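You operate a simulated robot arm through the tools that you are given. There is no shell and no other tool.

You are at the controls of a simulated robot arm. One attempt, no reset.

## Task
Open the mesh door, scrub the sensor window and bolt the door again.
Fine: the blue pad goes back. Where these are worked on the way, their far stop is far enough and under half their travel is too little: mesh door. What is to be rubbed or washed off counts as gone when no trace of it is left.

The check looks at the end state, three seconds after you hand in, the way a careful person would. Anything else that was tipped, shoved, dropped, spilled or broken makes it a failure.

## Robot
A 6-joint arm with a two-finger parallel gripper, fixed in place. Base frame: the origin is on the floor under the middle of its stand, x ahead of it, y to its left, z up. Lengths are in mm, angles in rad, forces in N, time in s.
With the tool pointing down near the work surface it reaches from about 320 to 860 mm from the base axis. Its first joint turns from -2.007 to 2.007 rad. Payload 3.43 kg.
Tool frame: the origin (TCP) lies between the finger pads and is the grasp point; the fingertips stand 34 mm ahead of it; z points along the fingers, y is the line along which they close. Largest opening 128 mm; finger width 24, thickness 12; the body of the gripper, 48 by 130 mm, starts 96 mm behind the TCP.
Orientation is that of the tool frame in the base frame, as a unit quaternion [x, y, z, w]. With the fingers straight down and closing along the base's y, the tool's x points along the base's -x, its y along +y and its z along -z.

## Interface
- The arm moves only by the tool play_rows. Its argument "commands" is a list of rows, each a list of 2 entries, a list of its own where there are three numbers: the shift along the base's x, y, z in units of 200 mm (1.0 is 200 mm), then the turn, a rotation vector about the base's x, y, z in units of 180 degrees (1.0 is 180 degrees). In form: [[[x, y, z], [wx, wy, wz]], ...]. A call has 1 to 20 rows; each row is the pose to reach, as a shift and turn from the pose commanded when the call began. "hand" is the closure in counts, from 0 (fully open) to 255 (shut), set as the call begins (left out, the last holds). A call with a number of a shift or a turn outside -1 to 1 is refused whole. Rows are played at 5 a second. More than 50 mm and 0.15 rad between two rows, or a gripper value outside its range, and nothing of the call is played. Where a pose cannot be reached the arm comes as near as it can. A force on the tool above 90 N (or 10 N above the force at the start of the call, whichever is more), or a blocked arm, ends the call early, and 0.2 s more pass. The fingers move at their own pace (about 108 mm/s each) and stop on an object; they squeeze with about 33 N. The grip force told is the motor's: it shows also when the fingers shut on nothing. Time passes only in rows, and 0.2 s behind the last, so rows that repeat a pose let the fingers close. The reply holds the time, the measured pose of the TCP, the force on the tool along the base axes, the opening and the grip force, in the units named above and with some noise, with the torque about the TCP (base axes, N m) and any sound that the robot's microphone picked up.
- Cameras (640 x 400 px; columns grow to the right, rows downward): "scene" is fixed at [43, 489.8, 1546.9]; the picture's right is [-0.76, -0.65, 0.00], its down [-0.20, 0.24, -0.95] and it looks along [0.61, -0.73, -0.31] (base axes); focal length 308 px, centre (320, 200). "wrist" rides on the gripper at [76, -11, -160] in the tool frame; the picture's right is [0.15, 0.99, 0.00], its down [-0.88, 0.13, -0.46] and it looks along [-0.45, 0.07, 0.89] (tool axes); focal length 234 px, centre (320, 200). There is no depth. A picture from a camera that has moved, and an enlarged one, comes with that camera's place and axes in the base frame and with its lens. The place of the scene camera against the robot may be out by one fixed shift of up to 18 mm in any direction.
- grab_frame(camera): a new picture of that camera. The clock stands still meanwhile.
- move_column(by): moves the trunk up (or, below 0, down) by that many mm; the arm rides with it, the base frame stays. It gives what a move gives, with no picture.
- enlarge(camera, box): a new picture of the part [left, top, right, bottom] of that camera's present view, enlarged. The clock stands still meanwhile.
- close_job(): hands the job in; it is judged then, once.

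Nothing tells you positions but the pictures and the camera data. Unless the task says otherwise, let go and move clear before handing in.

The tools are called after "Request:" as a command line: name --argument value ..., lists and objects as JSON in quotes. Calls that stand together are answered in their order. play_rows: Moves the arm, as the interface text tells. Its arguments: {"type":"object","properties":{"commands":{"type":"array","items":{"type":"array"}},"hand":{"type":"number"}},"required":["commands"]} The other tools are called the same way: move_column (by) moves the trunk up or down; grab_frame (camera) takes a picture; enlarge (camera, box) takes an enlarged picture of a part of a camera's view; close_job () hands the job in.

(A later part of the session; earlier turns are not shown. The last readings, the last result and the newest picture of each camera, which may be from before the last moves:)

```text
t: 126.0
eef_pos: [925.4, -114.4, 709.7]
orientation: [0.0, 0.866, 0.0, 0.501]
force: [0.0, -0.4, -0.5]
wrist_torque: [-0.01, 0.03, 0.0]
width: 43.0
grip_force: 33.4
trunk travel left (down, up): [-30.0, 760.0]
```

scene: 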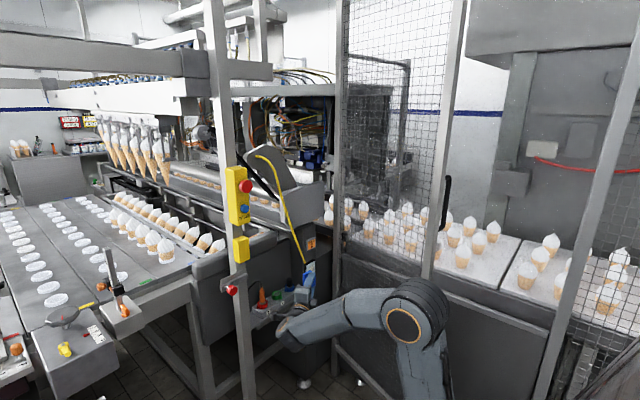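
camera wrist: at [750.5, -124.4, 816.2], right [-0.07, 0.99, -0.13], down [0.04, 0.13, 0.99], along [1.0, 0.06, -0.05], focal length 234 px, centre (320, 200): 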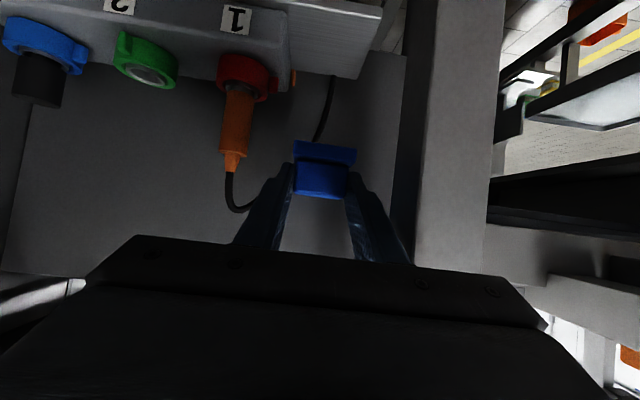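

Request:
play_rows --commands '[[[0, 0, -0.005], [0, 0, 0]], [[0, 0, -0.01], [0, 0, 0]], [[0, 0, -0.01], [0, 0, 0]]]'

Request:
enlarge --camera "wrist" --box '[260, 120, 380, 220]'

```text
t: 126.8
eef_pos: [925.2, -115.5, 708.7]
orientation: [0.001, 0.865, -0.001, 0.502]
force: [0.1, 1.0, 9.5]
wrist_torque: [0.07, -0.22, 0.03]
width: 43.0
grip_force: 33.1
trunk travel left (down, up): [-30.0, 760.0]
```

```text
4.00 times, centred on (320, 170) of wrist
camera zoom: at [749.6, -125.3, 722.7], right [-0.07, 0.99, -0.13], down [0.04, 0.13, 0.99], along [1.0, 0.06, -0.05], focal length 937 px, centre (320, 320)
```

zoom: 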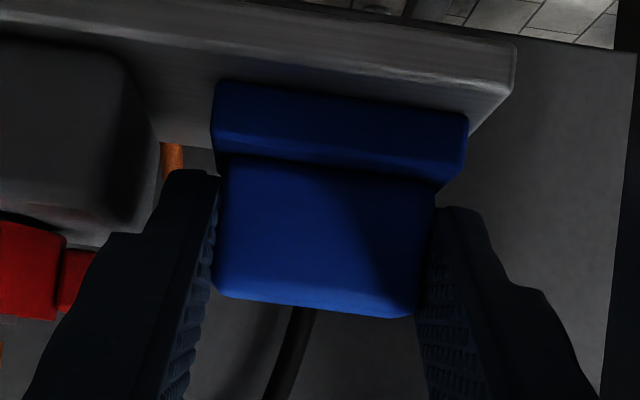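

The base rests on the shelf (9.5 N). Opening the fingers just enough and withdrawing along the approach line.

Request:
play_rows --commands '[[[0, 0, 0.005], [0, 0, 0]], [[0, 0, 0.006], [0, 0, 0]], [[0, 0, 0.006], [0, 0, 0]]]' --hand 162

Request:
enlarge --camera "wrist" --box '[260, 120, 380, 220]'

```text
t: 127.6
eef_pos: [926.0, -114.6, 708.6]
orientation: [0.001, 0.866, 0.0, 0.5]
force: [-3.4, 1.6, 10.7]
wrist_torque: [0.09, -0.2, 0.05]
width: 44.7
grip_force: 0.1
trunk travel left (down, up): [-30.0, 760.0]
```

```text
4.00 times, centred on (320, 170) of wrist
camera zoom: at [750.0, -125.8, 722.7], right [-0.07, 0.99, -0.13], down [0.04, 0.13, 0.99], along [1.0, 0.07, -0.05], focal length 937 px, centre (320, 320)
```

zoom: 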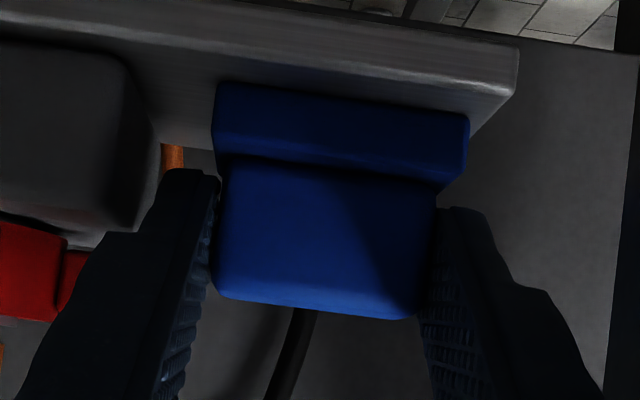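

There's still some upward force, so a fingertip may be resting on the base flange. I'll ease up a bit and let the fingers finish opening.

Request:
play_rows --commands '[[[0, 0, 0.005], [0, 0, 0]], [[0, 0, 0.01], [0, 0, 0]], [[0, 0, 0.01], [0, 0, 0]]]' --hand 160

Request:
enlarge --camera "wrist" --box '[260, 120, 380, 220]'

```text
t: 128.4
eef_pos: [926.6, -113.8, 710.2]
orientation: [0.0, 0.866, 0.0, 0.5]
force: [0.0, 0.5, 1.0]
wrist_torque: [0.01, -0.06, -0.03]
width: 47.3
grip_force: 0.1
trunk travel left (down, up): [-30.0, 760.0]
```

```text
4.00 times, centred on (320, 170) of wrist
camera zoom: at [749.9, -125.6, 723.6], right [-0.07, 0.99, -0.13], down [0.05, 0.13, 0.99], along [1.0, 0.07, -0.05], focal length 937 px, centre (320, 320)
```

zoom: 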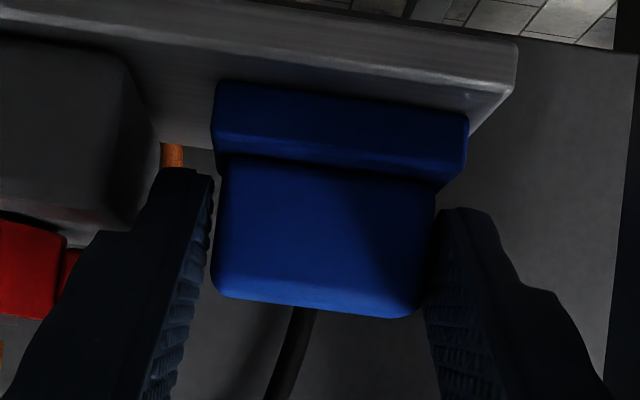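

The pad is released. Withdrawing along the approach line, then checking that it stayed put.

Request:
play_rows --commands '[[[-0.0433, 0, 0.025], [0, 0, 0]], [[-0.0866, 0, 0.05], [0, 0, 0]], [[-0.173, 0, 0.1], [0, 0, 0]], [[-0.3, 0, 0.173], [0, 0, 0]], [[-0.433, 0, 0.25], [0, 0, 0]], [[-0.6, 0, 0.35], [0, 0, 0]], [[-0.6, 0, 0.35], [0, 0, 0]]]'

Request:
enlarge --camera "wrist" --box '[250, 110, 410, 230]'

Request:
grab_frame --camera "scene"

```text
t: 130.0
eef_pos: [804.6, -114.5, 778.7]
orientation: [0.0, 0.866, 0.0, 0.5]
force: [0.5, -0.4, 0.2]
wrist_torque: [0.01, -0.02, 0.0]
width: 48.0
grip_force: 0.0
trunk travel left (down, up): [-30.0, 760.0]
```

```text
3.33 times, centred on (330, 170) of wrist
camera zoom: at [629.6, -126.0, 792.8], right [-0.07, 0.99, -0.13], down [0.05, 0.13, 0.99], along [1.0, 0.06, -0.05], focal length 781 px, centre (287, 300)
```

zoom: 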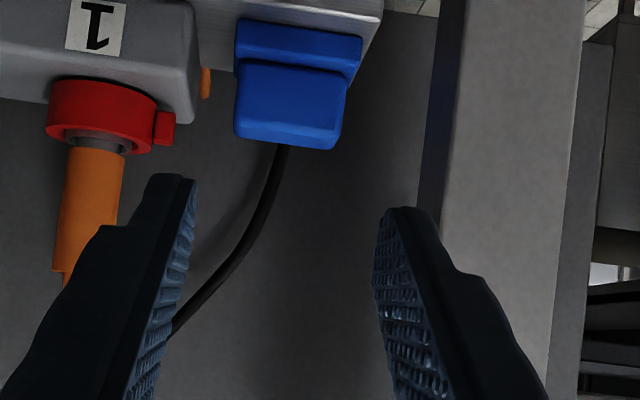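

```text
taken
```

scene: 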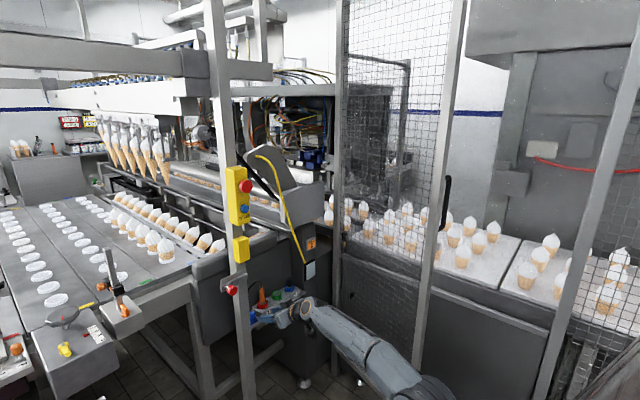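

The pad is back in its original spot. Next I close the door by straddling its free-edge stile with open fingers and swinging it shut, so I re-cross to the level-tool wrist family first.

Request:
play_rows --commands '[[[-0.12, 0, 0.05], [0, 0, 0]], [[-0.22, 0, 0.1], [0, 0, 0]], [[-0.22, 0, 0.1], [0, 0, 0]]]' --hand 110

Request:
move_column --by 220

Request:
play_rows --commands '[[[-0.08, 0.12, -0.02], [0, 0, 0]], [[-0.16, 0.24, -0.04], [0, 0, 0]], [[-0.24, 0.36, -0.06], [0, 0, 0]], [[-0.28, 0.48, -0.08], [0, 0, 0]], [[-0.28, 0.573, -0.08], [0, 0, 0]], [[-0.28, 0.573, -0.08], [0, 0, 0]]]'

```text
t: 130.8
eef_pos: [760.4, -115.0, 799.6]
orientation: [0.001, 0.866, 0.0, 0.501]
force: [-0.2, 0.3, 0.4]
wrist_torque: [-0.01, 0.01, -0.02]
width: 73.0
grip_force: 0.0
trunk travel left (down, up): [-30.0, 760.0]
```

```text
t: 133.2
eef_pos: [762.0, -114.5, 1019.2]
orientation: [0.0, 0.866, 0.0, 0.501]
force: [-0.6, -0.1, 0.3]
wrist_torque: [-0.01, 0.01, 0.01]
width: 72.9
grip_force: 0.1
trunk travel left (down, up): [-250.0, 540.0]
```

```text
t: 134.6
eef_pos: [705.3, 0.9, 1004.7]
orientation: [0.001, 0.865, -0.001, 0.501]
force: [0.9, -0.3, 1.0]
wrist_torque: [0.03, 0.01, 0.0]
width: 72.9
grip_force: 0.1
trunk travel left (down, up): [-250.0, 540.0]
```

Now pitching to horizontal in-plane and testing that the wrist is in the free family.

Request:
play_rows --commands '[[[0, -0.0045, -0.05], [0, 0, 0]], [[0, -0.0045, -0.1], [0, -0.0333, 0]], [[0, -0.0045, -0.15], [0, -0.0667, 0]], [[0, -0.0045, -0.2], [0, -0.1, 0]], [[0, -0.0045, -0.22], [0, -0.1333, 0]], [[0, -0.0045, -0.22], [0, -0.1667, 0]], [[0, -0.0045, -0.22], [0, -0.1667, 0]]]'

Request:
play_rows --commands '[[[0, 0.08, 0], [0, 0, 0]], [[0, 0, 0], [0, 0, 0]], [[0, -0.1, 0], [0, 0, 0]], [[0, -0.2, 0], [0, 0, 0]], [[0, -0.2, 0], [0, 0, 0]]]'

```text
t: 136.2
eef_pos: [705.0, -0.5, 960.1]
orientation: [0.001, 0.706, -0.001, 0.708]
force: [-0.1, 0.2, -0.3]
wrist_torque: [-0.01, 0.04, 0.01]
width: 72.6
grip_force: 0.0
out of reach, approached as far as the arm can: row 3
trunk travel left (down, up): [-250.0, 540.0]
```

```text
t: 137.4
eef_pos: [706.6, -41.6, 960.8]
orientation: [0.001, 0.707, -0.001, 0.707]
force: [0.2, -0.6, 0.8]
wrist_torque: [-0.03, 0.03, 0.0]
width: 72.7
grip_force: 0.1
trunk travel left (down, up): [-250.0, 540.0]
```

Good. Raising the trunk to working height for the door, below the handle, and moving round toward its free edge.

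Request:
move_column --by 90

Request:
play_rows --commands '[[[-0.12, -0.12, 0], [0, 0, 0]], [[-0.25, -0.25, 0], [0, 0, 0]], [[-0.38, -0.38, 0], [0, 0, 0]], [[-0.5, -0.51, 0], [0, 0, 0]], [[-0.63, -0.64, 0], [0, 0, 0]], [[-0.76, -0.77, 0], [0, 0, 0]], [[-0.883, -0.892, 0], [0, 0, 0]], [[-0.883, -0.892, 0], [0, 0, 0]]]' --hand 50

Request:
grab_frame --camera "wrist"

Request:
grab_frame --camera "scene"

```text
t: 138.6
eef_pos: [705.9, -40.7, 1049.3]
orientation: [0.001, 0.706, -0.001, 0.708]
force: [0.2, -0.4, 0.9]
wrist_torque: [0.02, -0.05, 0.01]
width: 72.7
grip_force: 0.1
trunk travel left (down, up): [-340.0, 450.0]
```

```text
t: 140.4
eef_pos: [534.9, -233.6, 1038.6]
orientation: [0.001, 0.707, 0.0, 0.707]
force: [0.2, -0.7, -0.7]
wrist_torque: [-0.02, 0.03, -0.01]
width: 102.9
grip_force: 0.0
out of reach, approached as far as the arm can: row 3, 4, 5, 6, 7, 8
trunk travel left (down, up): [-340.0, 450.0]
```

```text
taken
camera wrist: at [376.1, -244.7, 962.7], right [0.0, 0.99, -0.14], down [-0.46, 0.13, 0.88], along [0.89, 0.07, 0.45], focal length 234 px, centre (320, 200)
```

wrist: 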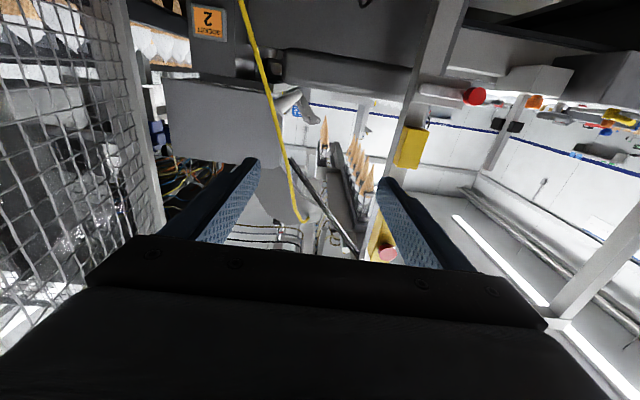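

```text
taken
```

scene: 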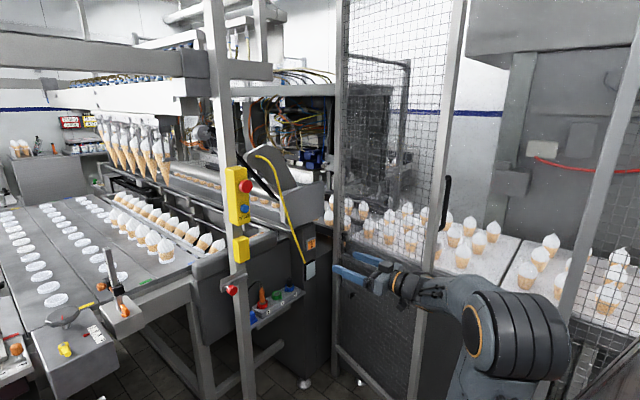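

The upper arm can't lean back any further at this trunk height. Raising the trunk will let the wrist work closer in, so I'll do that and bring the tool back down to z ≈ 1050.

Request:
move_column --by 170

Request:
play_rows --commands '[[[0, 0, -0.2], [0, 0, 0]], [[0, 0, -0.4], [0, 0, 0]], [[0, 0, -0.6], [0, 0, 0]], [[0, 0, -0.8], [0, 0, 0]], [[-0.2, -0.1, -0.8], [0, 0, 0]], [[-0.4, -0.25, -0.8], [0, 0, 0]], [[-0.55, -0.4, -0.8], [0, 0, -0.01]], [[-0.7, -0.55, -0.8], [0, 0, -0.02]], [[-0.7, -0.55, -0.8], [0, 0, -0.02]]]'

Request:
grab_frame --camera "wrist"

Request:
grab_frame --camera "scene"

```text
t: 142.3
eef_pos: [537.5, -233.4, 1211.0]
orientation: [0.001, 0.707, 0.0, 0.707]
force: [-0.9, -0.5, -0.3]
wrist_torque: [0.01, 0.01, -0.03]
width: 102.8
grip_force: 0.0
trunk travel left (down, up): [-510.0, 280.0]
```

```text
t: 144.3
eef_pos: [396.7, -341.9, 1050.5]
orientation: [0.022, 0.707, -0.022, 0.707]
force: [0.2, -0.1, 0.3]
wrist_torque: [-0.01, 0.01, -0.02]
width: 103.1
grip_force: 0.1
out of reach, approached as far as the arm can: row 5, 6
trunk travel left (down, up): [-510.0, 280.0]
```

```text
taken
camera wrist: at [237.0, -343.1, 975.0], right [0.06, 0.99, -0.15], down [-0.45, 0.16, 0.88], along [0.89, 0.01, 0.45], focal length 234 px, centre (320, 200)
```

wrist: 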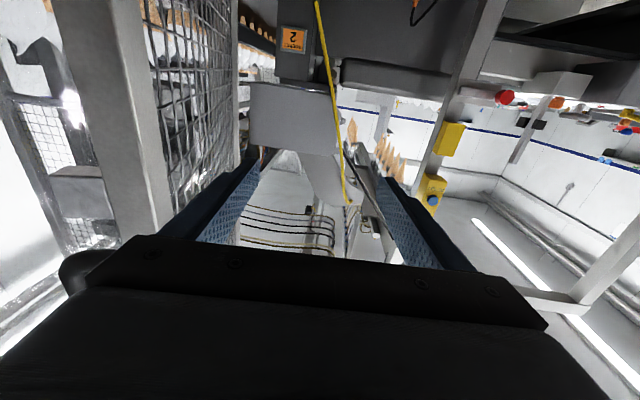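

```text
taken
```

scene: 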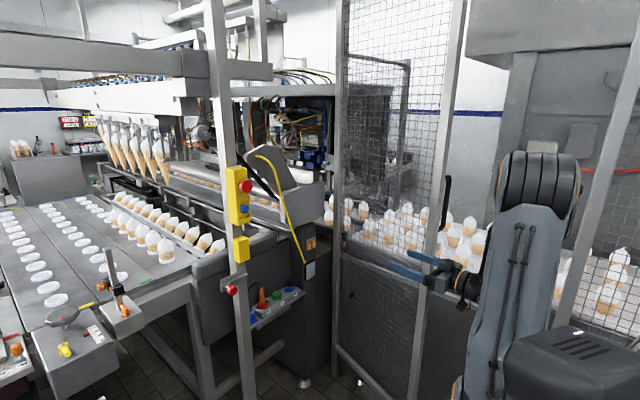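

I can see the stile's free edge to the left. Zooming in to place it precisely.

Request:
enlarge --camera "wrist" --box '[40, 60, 280, 240]'

Request:
enlarge --camera "scene" --box '[360, 160, 500, 330]'

```text
2.22 times, centred on (160, 150) of wrist
camera zoom: at [237.0, -343.1, 975.0], right [0.06, 0.99, -0.15], down [-0.45, 0.16, 0.88], along [0.89, 0.01, 0.45], focal length 520 px, centre (676, 311)
```

zoom: 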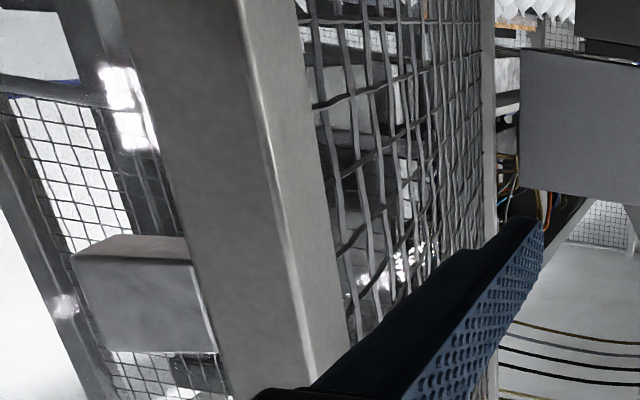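

```text
2.35 times, centred on (430, 245) of scene
camera zoom: at [43.0, 489.8, 1546.9], right [-0.76, -0.65, 0.0], down [-0.2, 0.24, -0.95], along [0.61, -0.73, -0.31], focal length 726 px, centre (61, 94)
```

zoom: 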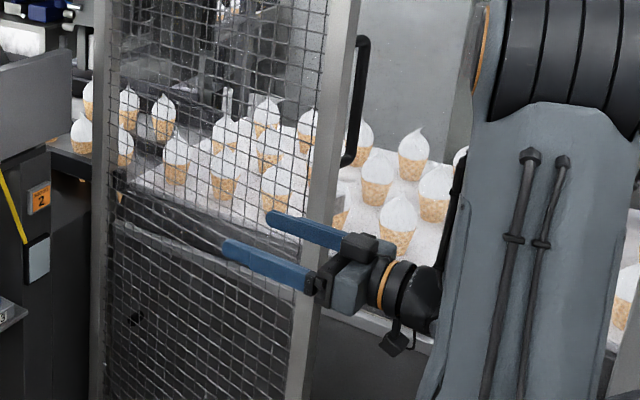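

The stile end spans y ≈ -448 to -472 at x ≈ 363, matching my model, and it's about 25 mm thick. I'll move to a pre-straddle pose off its edge.

Request:
play_rows --commands '[[[-0.17, -0.04, 0], [0, 0, -0.01]], [[-0.34, -0.1, 0], [0, 0, -0.02]], [[-0.45, -0.2, 0], [0, 0, -0.03]], [[-0.52, -0.33, 0], [0, 0, -0.04]], [[-0.54, -0.45, 0], [0, 0, -0.0467]], [[-0.52, -0.53, 0], [0, 0, -0.0467]], [[-0.52, -0.53, 0], [0, 0, -0.0467]]]'

Request:
grab_frame --camera "wrist"

Request:
grab_frame --camera "scene"

```text
t: 145.9
eef_pos: [293.1, -448.0, 1051.6]
orientation: [0.076, 0.702, -0.075, 0.704]
force: [0.3, -0.2, -0.1]
wrist_torque: [0.0, -0.01, -0.03]
width: 102.8
grip_force: 0.0
trunk travel left (down, up): [-510.0, 280.0]
```

```text
taken
camera wrist: at [134.9, -425.9, 975.5], right [0.21, 0.97, -0.15], down [-0.42, 0.22, 0.88], along [0.88, -0.12, 0.45], focal length 234 px, centre (320, 200)
```

wrist: 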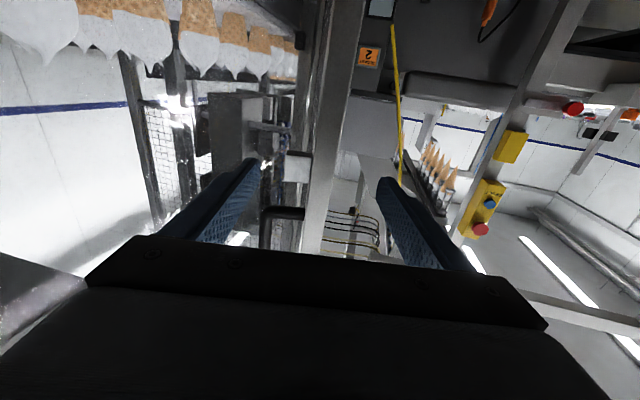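

```text
taken
```

scene: 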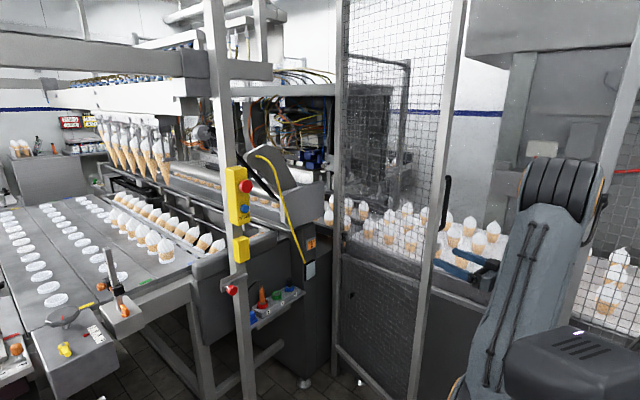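

The stile sits right between the open fingers, with the handle above. Moving forward to straddle it.

Request:
play_rows --commands '[[[0.12, -0.024, 0], [0, 0, 0]], [[0.24, -0.049, 0], [0, 0, 0]], [[0.36, -0.073, 0], [0, 0, 0]], [[0.47, -0.095, 0], [0, 0, 0]], [[0.47, -0.095, 0], [0, 0, 0]]]'

Request:
grab_frame --camera "wrist"

```text
t: 147.1
eef_pos: [387.5, -466.5, 1051.5]
orientation: [0.075, 0.703, -0.075, 0.704]
force: [0.4, 0.1, -0.7]
wrist_torque: [0.0, 0.02, 0.01]
width: 102.8
grip_force: 0.1
trunk travel left (down, up): [-510.0, 280.0]
```

```text
taken
camera wrist: at [228.4, -444.9, 975.5], right [0.21, 0.97, -0.15], down [-0.42, 0.22, 0.88], along [0.88, -0.12, 0.45], focal length 234 px, centre (320, 200)
```

wrist: 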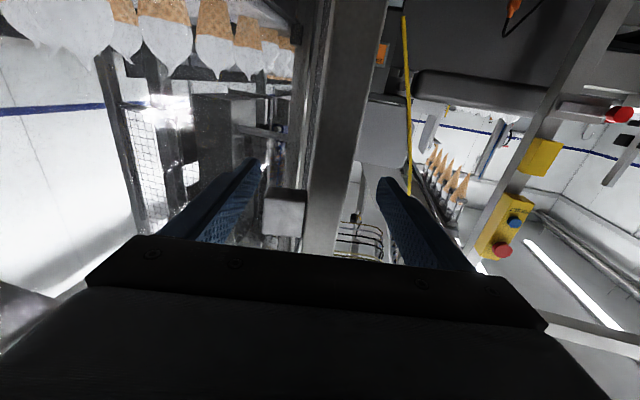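

The stile is straddled. A small interlock tab sits on its front near z 1076, so I'll drop 35 mm to stay below it and narrow the fingers to a loose fit.

Request:
play_rows --commands '[[[0, 0, -0.09], [0, 0, 0]], [[0, 0, -0.175], [0, 0, 0]], [[0, 0, -0.175], [0, 0, 0]]]'

Request:
play_rows --commands '[[[0, 0, 0], [0, 0, 0]], [[0, 0, 0], [0, 0, 0]], [[0, 0, 0], [0, 0, 0]]]' --hand 140

Request:
grab_frame --camera "wrist"

```text
t: 147.9
eef_pos: [387.5, -468.2, 1015.8]
orientation: [0.075, 0.704, -0.075, 0.703]
force: [0.2, -0.5, 0.3]
wrist_torque: [0.0, -0.02, -0.01]
width: 102.7
grip_force: 0.0
trunk travel left (down, up): [-510.0, 280.0]
```

```text
t: 148.7
eef_pos: [387.2, -467.0, 1016.2]
orientation: [0.075, 0.703, -0.075, 0.703]
force: [0.7, -0.2, -0.2]
wrist_torque: [0.02, 0.01, 0.04]
width: 57.7
grip_force: 0.0
trunk travel left (down, up): [-510.0, 280.0]
```

```text
taken
camera wrist: at [229.4, -444.6, 940.1], right [0.21, 0.97, -0.15], down [-0.42, 0.22, 0.88], along [0.88, -0.12, 0.45], focal length 234 px, centre (320, 200)
```

wrist: 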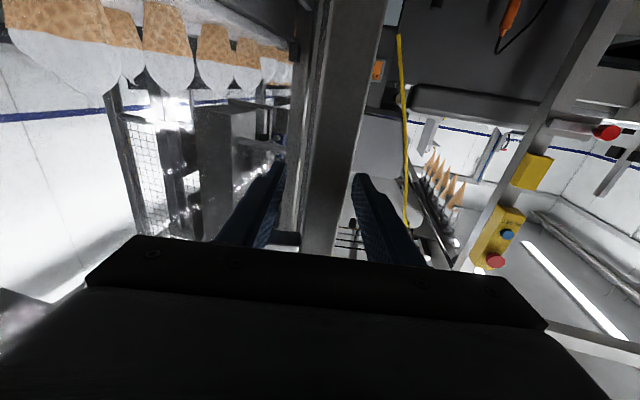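

Loosely straddled with no contact. Now swinging the door toward closed along its arc.

Request:
play_rows --commands '[[[0.0195, 0.085, 0], [0, 0, -0.0111]], [[0.042, 0.17, 0], [0, 0, -0.0222]], [[0.068, 0.2535, 0], [0, 0, -0.0333]], [[0.0965, 0.3365, 0], [0, 0, -0.0444]], [[0.128, 0.418, 0], [0, 0, -0.0556]], [[0.162, 0.499, 0], [0, 0, -0.0667]], [[0.199, 0.5785, 0], [0, 0, -0.0778]], [[0.239, 0.6565, 0], [0, 0, -0.0889]], [[0.2815, 0.733, 0], [0, 0, -0.1]], [[0.3265, 0.808, 0], [0, 0, -0.1111]], [[0.374, 0.8815, 0], [0, 0, -0.1222]], [[0.4245, 0.9535, 0], [0, 0, -0.1333]], [[0.4245, 0.9535, 0], [0, 0, -0.1333]]]'

Request:
grab_frame --camera "wrist"

Request:
grab_frame --camera "scene"

```text
t: 151.5
eef_pos: [538.2, -322.8, 1022.8]
orientation: [0.222, 0.677, -0.218, 0.667]
force: [-56.8, 41.8, -34.8]
wrist_torque: [-2.24, -4.68, -2.14]
width: 59.4
grip_force: 2.2
out of reach, approached as far as the arm can: row 5, 6, 7, 8, 9, 10, 11, 12, 13
trunk travel left (down, up): [-510.0, 280.0]
```

```text
taken
camera wrist: at [402.6, -236.0, 949.5], right [0.58, 0.8, -0.14], down [-0.28, 0.37, 0.89], along [0.76, -0.48, 0.44], focal length 234 px, centre (320, 200)
```

wrist: 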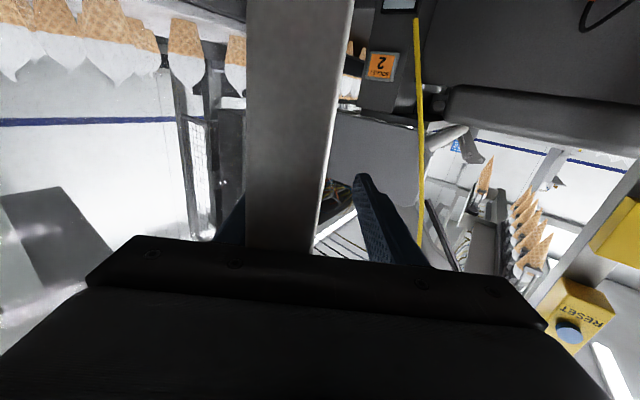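

```text
taken
```

scene: 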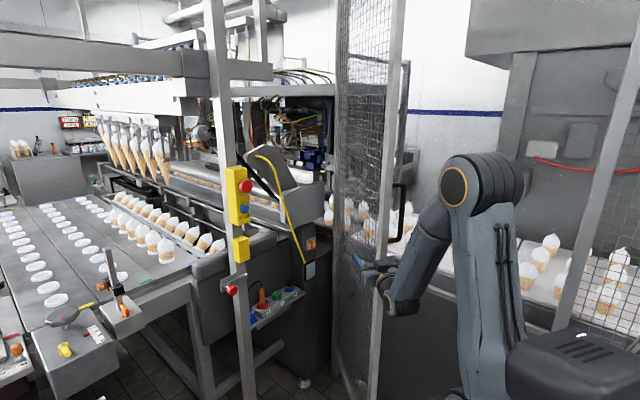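

The wrist hit its inner limit again and the palm is now pressing on the door edge. I'll open the fingers wide, then back off gradually while turning the tool so the wrist stays in reach.

Request:
play_rows --commands '[[[-0.03, 0.01, 0], [0, 0, -0.006]], [[-0.06, 0.015, -0.01], [0, 0, -0.013]], [[-0.0815, 0.0195, -0.02], [0, 0, -0.0206]], [[-0.0815, 0.0195, -0.02], [0, 0, -0.0206]]]' --hand 0

Request:
grab_frame --camera "wrist"

```text
t: 152.5
eef_pos: [536.0, -325.7, 1027.1]
orientation: [0.241, 0.664, -0.241, 0.665]
force: [-43.0, 35.5, -2.1]
wrist_torque: [0.78, 0.89, -0.3]
width: 127.9
grip_force: 0.1
out of reach, approached as far as the arm can: row 1, 2, 3, 4
trunk travel left (down, up): [-510.0, 280.0]
```

```text
taken
camera wrist: at [407.1, -232.0, 950.4], right [0.63, 0.76, -0.15], down [-0.27, 0.39, 0.88], along [0.73, -0.52, 0.45], focal length 234 px, centre (320, 200)
```

wrist: 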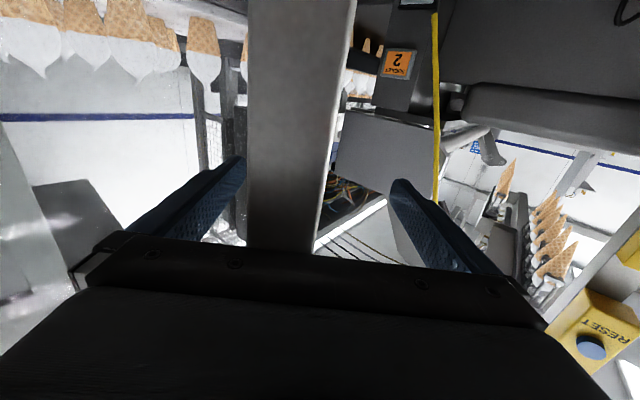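

The edge is against the palm, but continuing in the closing direction moves the wrist outward, into reach. I'll narrow the fingers a bit and carry on the arc from here, easing the palm off as I go.

Request:
play_rows --commands '[[[0.0515, 0.0695, 0], [0, 0, 0]], [[0.09, 0.133, 0], [0, 0, 0]], [[0.127, 0.1985, 0], [0, 0, -0.0122]], [[0.1635, 0.267, 0], [0, 0, -0.0233]], [[0.199, 0.338, 0], [0, 0, -0.0344]], [[0.199, 0.338, 0], [0, 0, -0.0344]]]' --hand 140

Request:
grab_frame --camera "wrist"

Request:
grab_frame --camera "scene"

```text
t: 153.9
eef_pos: [578.5, -260.2, 1024.9]
orientation: [0.276, 0.651, -0.276, 0.651]
force: [-0.1, -0.1, -0.6]
wrist_torque: [0.0, 0.04, 0.05]
width: 57.7
grip_force: 0.0
trunk travel left (down, up): [-510.0, 280.0]
```

```text
taken
camera wrist: at [459.9, -153.6, 948.7], right [0.71, 0.69, -0.15], down [-0.22, 0.42, 0.88], along [0.67, -0.59, 0.45], focal length 234 px, centre (320, 200)
```

wrist: 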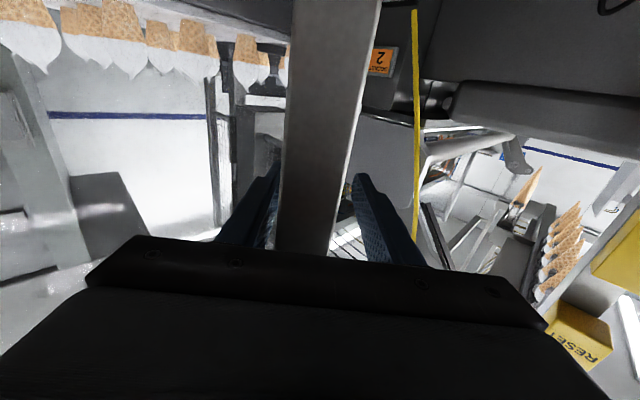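

```text
taken
```

scene: 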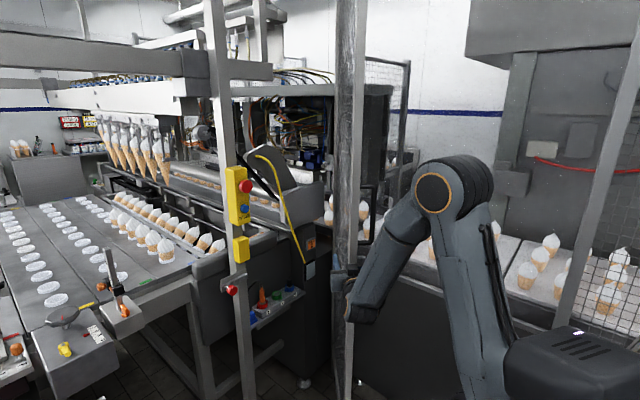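

The door is following freely at about 45° with no force. Continuing the arc to about 20°.

Request:
play_rows --commands '[[[0.039, 0.0705, 0], [0, 0, -0.0111]], [[0.0745, 0.1475, 0], [0, 0, -0.0222]], [[0.1135, 0.2245, 0], [0, 0, -0.0333]], [[0.156, 0.3005, 0], [0, 0, -0.0444]], [[0.2025, 0.3755, 0], [0, 0, -0.0556]], [[0.255, 0.4455, 0], [0, 0, -0.0667]], [[0.311, 0.514, 0], [0, 0, -0.0778]], [[0.375, 0.572, 0], [0, 0, -0.0889]], [[0.4415, 0.6285, 0], [0, 0, -0.1]], [[0.5145, 0.6735, 0], [0, 0, -0.1111]], [[0.5895, 0.7165, 0], [0, 0, -0.1222]], [[0.666, 0.7565, 0], [0, 0, -0.1333]], [[0.666, 0.7565, 0], [0, 0, -0.1333]]]'

Request:
grab_frame --camera "wrist"

Request:
grab_frame --camera "scene"

```text
t: 156.7
eef_pos: [711.6, -109.3, 1026.1]
orientation: [0.405, 0.579, -0.405, 0.58]
force: [-1.0, -0.4, -0.9]
wrist_torque: [0.01, -0.02, -0.01]
width: 57.8
grip_force: 0.1
trunk travel left (down, up): [-510.0, 280.0]
```

```text
taken
camera wrist: at [647.9, 37.1, 950.1], right [0.93, 0.34, -0.15], down [-0.03, 0.47, 0.88], along [0.37, -0.81, 0.45], focal length 234 px, centre (320, 200)
```

wrist: 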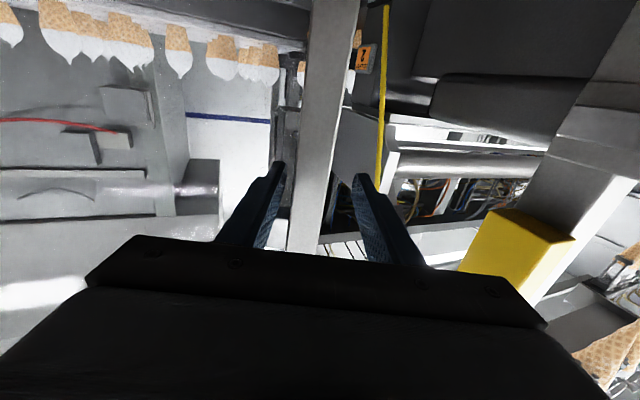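

```text
taken
```

scene: 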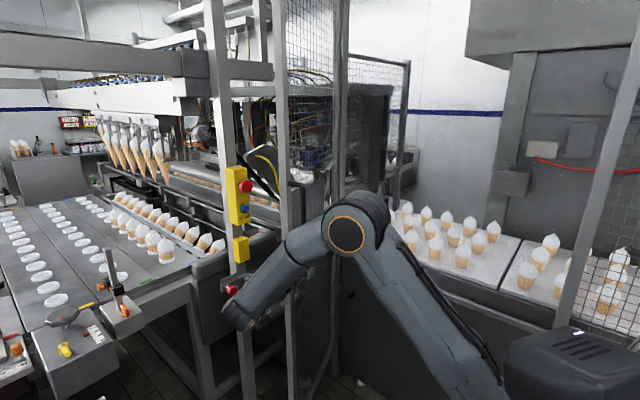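

The door is at about 20°. I'll withdraw from the edge, turn the tool to face forward, and push it shut from the front with closed fingers.

Request:
play_rows --commands '[[[-0.04, 0.12, 0], [0, 0, 0]], [[-0.1, 0.27, 0], [0, 0, 0]], [[-0.17, 0.42, 0], [0, 0, 0]], [[-0.25, 0.52, 0], [0, 0, 0]], [[-0.33, 0.57, 0], [0, 0, 0]], [[-0.33, 0.57, 0], [0, 0, 0]]]' --hand 110

Request:
play_rows --commands '[[[0, 0, 0], [0, 0, 0.039]], [[0, 0, 0], [0, 0, 0.078]], [[0, 0, 0], [0, 0, 0.117]], [[0, 0, 0], [0, 0, 0.156]], [[0, 0, 0], [0, 0, 0.195]], [[0, 0, 0], [0, 0, 0.234]], [[0, -0.05, -0.02], [0, 0, 0.273]], [[0, -0.12, -0.04], [0, 0, 0.312]], [[0, -0.2, -0.06], [0, 0, 0.351]], [[0, -0.3, -0.08], [0, 0, 0.389]], [[0, -0.3, -0.08], [0, 0, 0.389]]]' --hand 255

Request:
grab_frame --camera "wrist"

Request:
grab_frame --camera "scene"

```text
t: 158.1
eef_pos: [647.0, 5.4, 1026.6]
orientation: [0.406, 0.579, -0.406, 0.58]
force: [0.0, -1.0, 0.7]
wrist_torque: [-0.01, -0.01, -0.01]
width: 72.7
grip_force: 0.0
trunk travel left (down, up): [-510.0, 280.0]
```

```text
t: 160.5
eef_pos: [647.8, -54.1, 1008.0]
orientation: [0.0, 0.706, 0.002, 0.708]
force: [-0.2, 0.0, 0.3]
wrist_torque: [0.0, 0.02, 0.02]
width: 0.2
grip_force: 33.1
trunk travel left (down, up): [-510.0, 280.0]
```

```text
taken
camera wrist: at [488.1, -64.7, 933.0], right [0.0, 0.99, -0.15], down [-0.46, 0.13, 0.88], along [0.89, 0.07, 0.45], focal length 234 px, centre (320, 200)
```

wrist: 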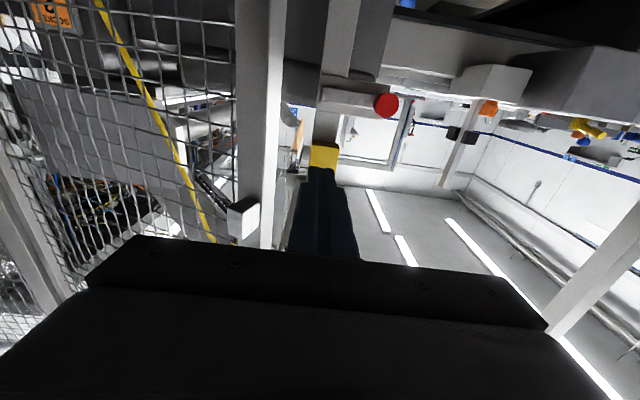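

```text
taken
```

scene: 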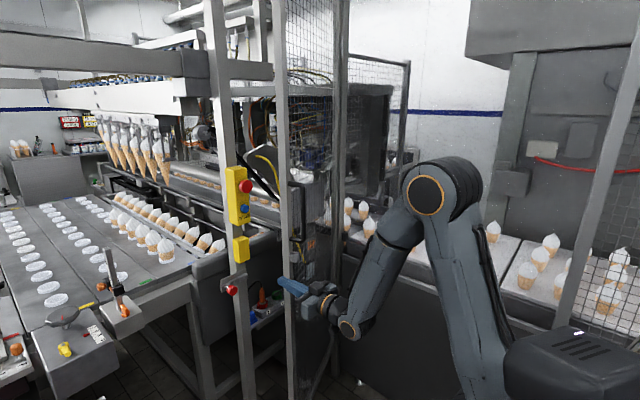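

The stile is ahead on the right at about (692, -106). I'll line up on it below the interlock tab and push it closed.

Request:
play_rows --commands '[[[-0.08, -0.12, 0], [0, 0, 0]], [[-0.08, -0.26, 0], [0, 0, 0]], [[0.05, -0.26, 0], [0, 0, 0]], [[0.15, -0.25, 0], [0, 0, 0]], [[0.25, -0.24, 0], [0, 0, 0]], [[0.35, -0.23, 0], [0, 0, 0]], [[0.45, -0.22, 0], [0, 0, 0]], [[0.55, -0.21, 0], [0, 0, 0]], [[0.65, -0.2, 0], [0, 0, 0]], [[0.75, -0.19, 0], [0, 0, 0]], [[0.75, -0.19, 0], [0, 0, 0]]]'

Request:
grab_frame --camera "wrist"

Request:
grab_frame --camera "scene"

```text
t: 162.9
eef_pos: [797.0, -94.0, 1009.7]
orientation: [0.0, 0.706, 0.0, 0.708]
force: [-0.3, -0.7, -0.4]
wrist_torque: [-0.03, -0.01, 0.0]
width: 0.1
grip_force: 33.3
out of reach, approached as far as the arm can: row 1
trunk travel left (down, up): [-510.0, 280.0]
```

```text
taken
camera wrist: at [637.1, -103.4, 934.1], right [0.0, 0.99, -0.15], down [-0.46, 0.13, 0.88], along [0.89, 0.07, 0.45], focal length 234 px, centre (320, 200)
```

wrist: 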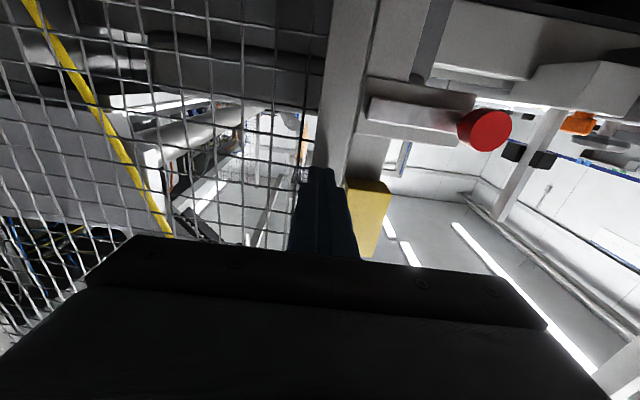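

```text
taken
```

scene: 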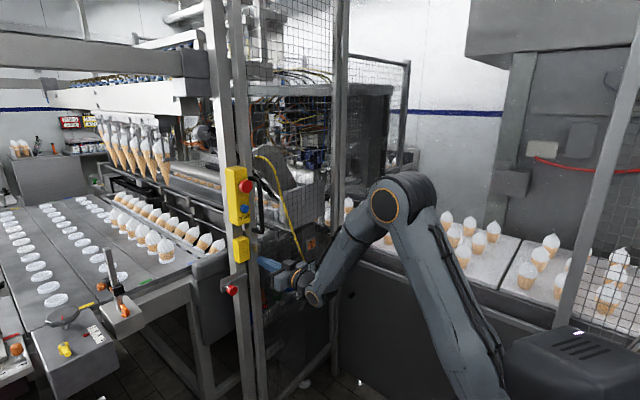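

Nearly closed. Pushing the last few centimetres slowly until it meets its stop.

Request:
play_rows --commands '[[[0.05, 0.01, 0], [0, 0, 0]], [[0.1, 0.015, 0], [0, 0, 0]], [[0.14, 0.02, 0], [0, 0, 0]], [[0.17, 0.02, 0], [0, 0, 0]], [[0.19, 0.02, 0], [0, 0, 0]], [[0.19, 0.02, 0], [0, 0, 0]]]'

Request:
enlarge --camera "scene" --box '[210, 210, 310, 310]'

```text
t: 164.3
eef_pos: [835.4, -88.4, 1009.2]
orientation: [0.0, 0.706, 0.0, 0.708]
force: [0.7, -0.3, -0.1]
wrist_torque: [-0.01, -0.01, -0.02]
width: 0.1
grip_force: 33.2
trunk travel left (down, up): [-510.0, 280.0]
```

```text
4.00 times, centred on (260, 260) of scene
camera zoom: at [43.0, 489.8, 1546.9], right [-0.76, -0.65, 0.0], down [-0.2, 0.24, -0.95], along [0.61, -0.73, -0.31], focal length 1234 px, centre (560, -40)
```

zoom: 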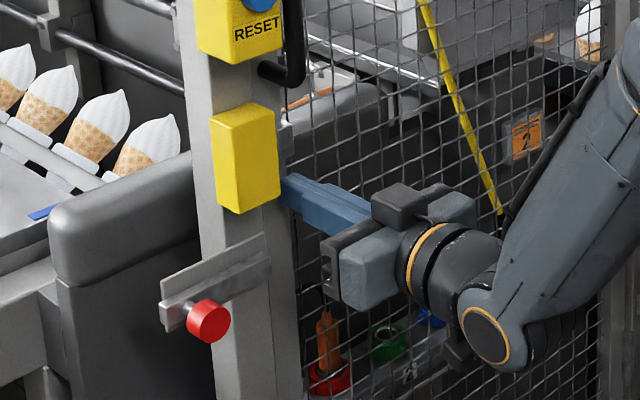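

It looks almost flush. I'll press on in 2 mm steps to feel the closed stop.

Request:
play_rows --commands '[[[0.01, 0, 0], [0, 0, 0]], [[0.02, 0, 0], [0, 0, 0]], [[0.03, 0, 0], [0, 0, 0]], [[0.03, 0, 0], [0, 0, 0]]]'

```text
t: 165.3
eef_pos: [839.7, -88.3, 1009.8]
orientation: [0.0, 0.707, 0.001, 0.708]
force: [-0.4, 0.5, 0.0]
wrist_torque: [0.02, 0.0, -0.01]
width: 0.2
grip_force: 33.2
trunk travel left (down, up): [-510.0, 280.0]
```

Request:
play_rows --commands '[[[0.015, 0, 0], [0, 0, 0]], [[0.03, 0, 0], [0, 0, 0]], [[0.045, 0, 0], [0, 0, 0]], [[0.045, 0, 0], [0, 0, 0]]]'

Request:
enlarge --camera "wrist" --box '[240, 60, 480, 220]'

```text
t: 166.4
eef_pos: [845.3, -89.1, 1009.8]
orientation: [0.001, 0.707, 0.0, 0.707]
force: [-79.3, -0.1, 14.7]
wrist_torque: [-0.28, -0.49, 0.02]
width: 0.0
grip_force: 33.1
trunk travel left (down, up): [-510.0, 280.0]
stopped in row 4: the force on the tool passed its limit at 91 N (the readings are from after the stop); the commanded pose is now the measured one
```

```text
2.50 times, centred on (360, 140) of wrist
camera zoom: at [684.8, -100.3, 933.4], right [0.0, 0.99, -0.15], down [-0.46, 0.13, 0.88], along [0.89, 0.07, 0.45], focal length 585 px, centre (220, 350)
```

zoom: 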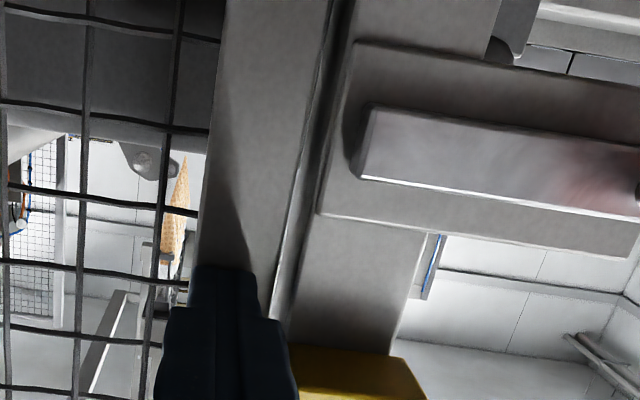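

The door is against its closed stop. I'll back off, check it stays shut, and move in front of the bolt knob.

Request:
play_rows --commands '[[[-0.02, 0, 0], [0, 0, 0]], [[-0.1, 0, 0], [0, 0, 0]], [[-0.3, 0, 0], [0, 0, 0]], [[-0.5, 0, 0], [0, 0, 0]], [[-0.65, 0.1, -0.05], [0, 0, 0]], [[-0.65, 0.3, -0.15], [0, 0, 0]], [[-0.65, 0.5, -0.25], [0, 0, 0]], [[-0.65, 0.6, -0.295], [0, 0, 0]], [[-0.65, 0.6, -0.295], [0, 0, 0]]]' --hand 120

Request:
grab_frame --camera "wrist"

Request:
enlarge --camera "scene" --box '[210, 210, 310, 310]'

Request:
grab_frame --camera "scene"

```text
t: 168.4
eef_pos: [717.8, 29.7, 947.9]
orientation: [0.0, 0.709, 0.001, 0.706]
force: [0.0, -0.8, -0.2]
wrist_torque: [0.02, 0.01, -0.01]
width: 67.7
grip_force: 0.0
trunk travel left (down, up): [-510.0, 280.0]
```

```text
taken
camera wrist: at [558.9, 18.4, 872.3], right [0.0, 0.99, -0.15], down [-0.45, 0.13, 0.88], along [0.89, 0.07, 0.45], focal length 234 px, centre (320, 200)
```

wrist: 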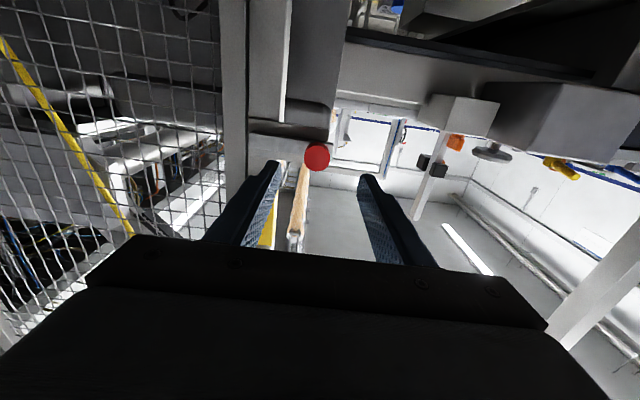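

```text
4.00 times, centred on (260, 260) of scene
camera zoom: at [43.0, 489.8, 1546.9], right [-0.76, -0.65, 0.0], down [-0.2, 0.24, -0.95], along [0.61, -0.73, -0.31], focal length 1234 px, centre (560, -40)
```

zoom: 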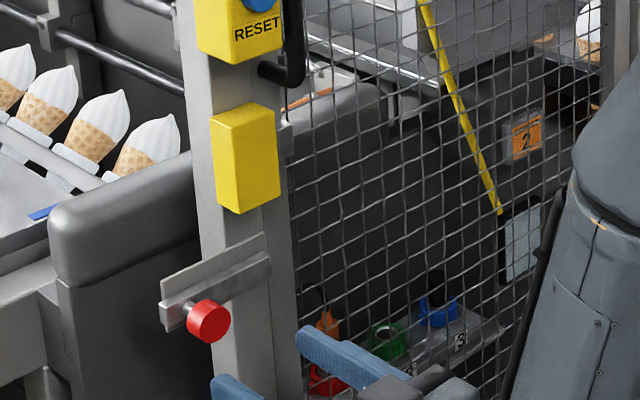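

```text
taken
```

scene: 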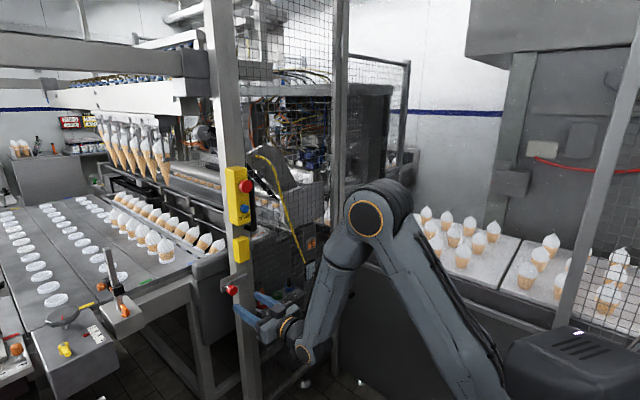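

The door stays shut. Advancing on the knob and gripping it.

Request:
play_rows --commands '[[[0.15, 0, 0.01], [0, 0, 0]], [[0.3, 0, 0.015], [0, 0, 0]], [[0.425, 0, 0.015], [0, 0, 0]], [[0.425, 0, 0.015], [0, 0, 0]]]'

Request:
enlarge --camera "wrist" --box '[240, 100, 400, 260]'

```text
t: 169.4
eef_pos: [804.4, 33.8, 950.3]
orientation: [0.0, 0.709, 0.0, 0.705]
force: [0.3, -0.2, 0.1]
wrist_torque: [-0.01, 0.0, -0.01]
width: 67.7
grip_force: 0.0
trunk travel left (down, up): [-510.0, 280.0]
```

```text
2.50 times, centred on (320, 180) of wrist
camera zoom: at [644.1, 22.0, 875.5], right [0.0, 0.99, -0.15], down [-0.45, 0.13, 0.88], along [0.89, 0.07, 0.45], focal length 585 px, centre (320, 250)
```

zoom: 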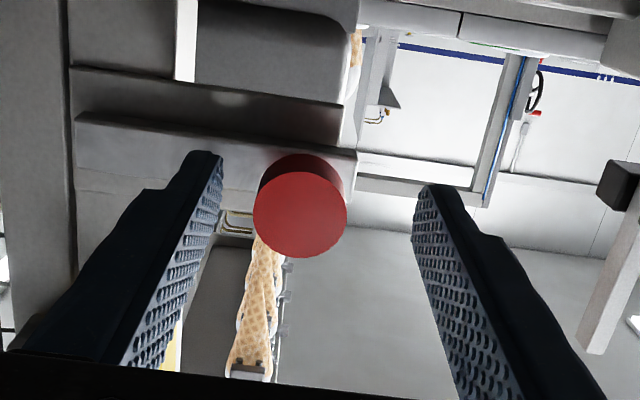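

The knob is about 5 mm to the right of centre. Adjusting and closing.

Request:
play_rows --commands '[[[0.005, -0.025, 0], [0, 0, 0]], [[0.005, -0.025, 0], [0, 0, 0]]]'

Request:
play_rows --commands '[[[0, 0, 0], [0, 0, 0]], [[0, 0, 0], [0, 0, 0]], [[0, 0, 0], [0, 0, 0]]]' --hand 200

```text
t: 170.0
eef_pos: [804.1, 28.0, 951.7]
orientation: [0.0, 0.709, 0.0, 0.706]
force: [0.5, -0.2, 0.1]
wrist_torque: [0.0, 0.01, -0.04]
width: 67.5
grip_force: 0.0
trunk travel left (down, up): [-510.0, 280.0]
```

```text
t: 170.8
eef_pos: [806.1, 28.0, 951.0]
orientation: [0.0, 0.708, 0.001, 0.706]
force: [0.8, -5.9, 0.8]
wrist_torque: [-0.06, 0.01, -0.11]
width: 28.7
grip_force: 45.2
trunk travel left (down, up): [-510.0, 280.0]
```

Knob held. Sliding the bolt back toward -y across the door stile.

Request:
play_rows --commands '[[[0, -0.05, 0], [0, 0, 0]], [[0, -0.1, 0], [0, 0, 0]], [[0, -0.15, 0], [0, 0, 0]], [[0, -0.2, 0], [0, 0, 0]], [[0, -0.22, 0], [0, 0, 0]], [[0, -0.22, 0], [0, 0, 0]]]'

Request:
enlarge --camera "scene" --box '[200, 230, 320, 305]'

```text
t: 172.2
eef_pos: [805.2, -17.3, 949.2]
orientation: [-0.002, 0.709, 0.001, 0.705]
force: [1.2, 12.5, 5.1]
wrist_torque: [-0.03, -0.33, 0.13]
width: 28.6
grip_force: 44.8
trunk travel left (down, up): [-510.0, 280.0]
```

```text
5.33 times, centred on (260, 268) of scene
camera zoom: at [43.0, 489.8, 1546.9], right [-0.76, -0.65, 0.0], down [-0.2, 0.24, -0.95], along [0.61, -0.73, -0.31], focal length 1645 px, centre (640, -160)
```

zoom: 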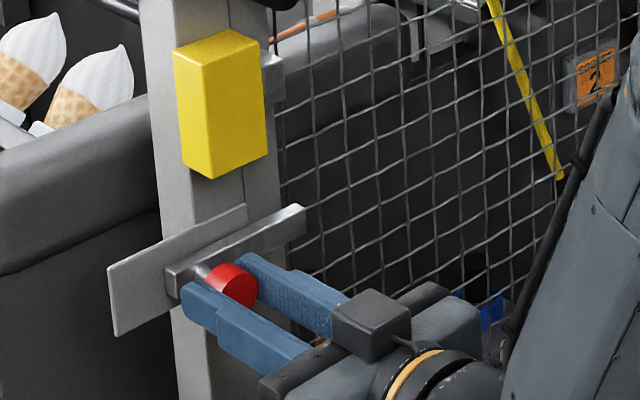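

The bolt is back to its original position and 12 N suggests the stop. A little more push confirms it, then I let go.

Request:
play_rows --commands '[[[0, -0.015, 0], [0, 0, 0]], [[0, -0.025, 0], [0, 0, 0]], [[0, -0.025, 0], [0, 0, 0]]]'

Request:
play_rows --commands '[[[0, 0.02, 0], [0, 0, 0]], [[0, 0.025, 0], [0, 0, 0]]]'

Request:
play_rows --commands '[[[0, 0, 0], [0, 0, 0]], [[0, 0, 0], [0, 0, 0]], [[-0.15, 0, 0], [0, 0, 0]], [[-0.35, 0, 0], [0, 0, 0]], [[-0.55, 0, 0], [0, 0, 0]], [[-0.7, 0, 0], [0, 0, 0]], [[-0.7, 0, 0], [0, 0, 0]]]' --hand 110

Request:
enlarge --camera "scene" --box '[200, 220, 360, 320]'

Request:
grab_frame --camera "wrist"

```text
t: 173.0
eef_pos: [805.3, -16.5, 951.3]
orientation: [-0.004, 0.709, 0.001, 0.706]
force: [5.8, 43.8, 7.1]
wrist_torque: [0.12, -0.07, 0.49]
width: 29.1
grip_force: 45.0
trunk travel left (down, up): [-510.0, 280.0]
```

```text
t: 173.6
eef_pos: [804.8, -16.6, 950.4]
orientation: [-0.002, 0.708, 0.001, 0.706]
force: [12.7, 30.1, 7.4]
wrist_torque: [-0.03, -0.38, 0.44]
width: 28.7
grip_force: 45.2
trunk travel left (down, up): [-510.0, 280.0]
```

```text
t: 175.2
eef_pos: [663.9, -16.6, 949.8]
orientation: [0.0, 0.708, 0.0, 0.706]
force: [0.5, -0.4, -1.5]
wrist_torque: [-0.01, 0.0, 0.0]
width: 73.0
grip_force: 0.0
trunk travel left (down, up): [-510.0, 280.0]
```

```text
4.00 times, centred on (280, 270) of scene
camera zoom: at [43.0, 489.8, 1546.9], right [-0.76, -0.65, 0.0], down [-0.2, 0.24, -0.95], along [0.61, -0.73, -0.31], focal length 1234 px, centre (480, -80)
```

zoom: 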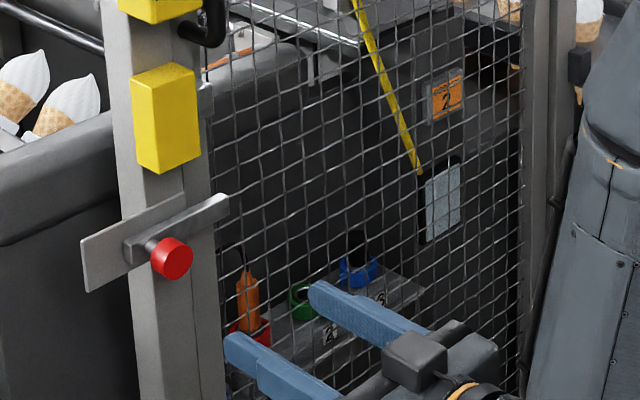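

```text
taken
camera wrist: at [504.6, -28.4, 875.3], right [0.0, 0.99, -0.15], down [-0.45, 0.13, 0.88], along [0.89, 0.07, 0.45], focal length 234 px, centre (320, 200)
```

wrist: 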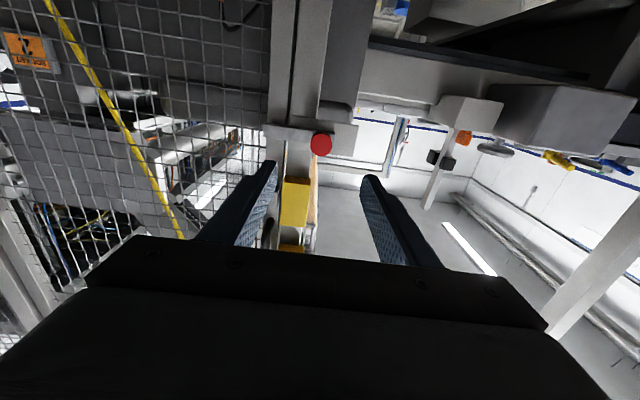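

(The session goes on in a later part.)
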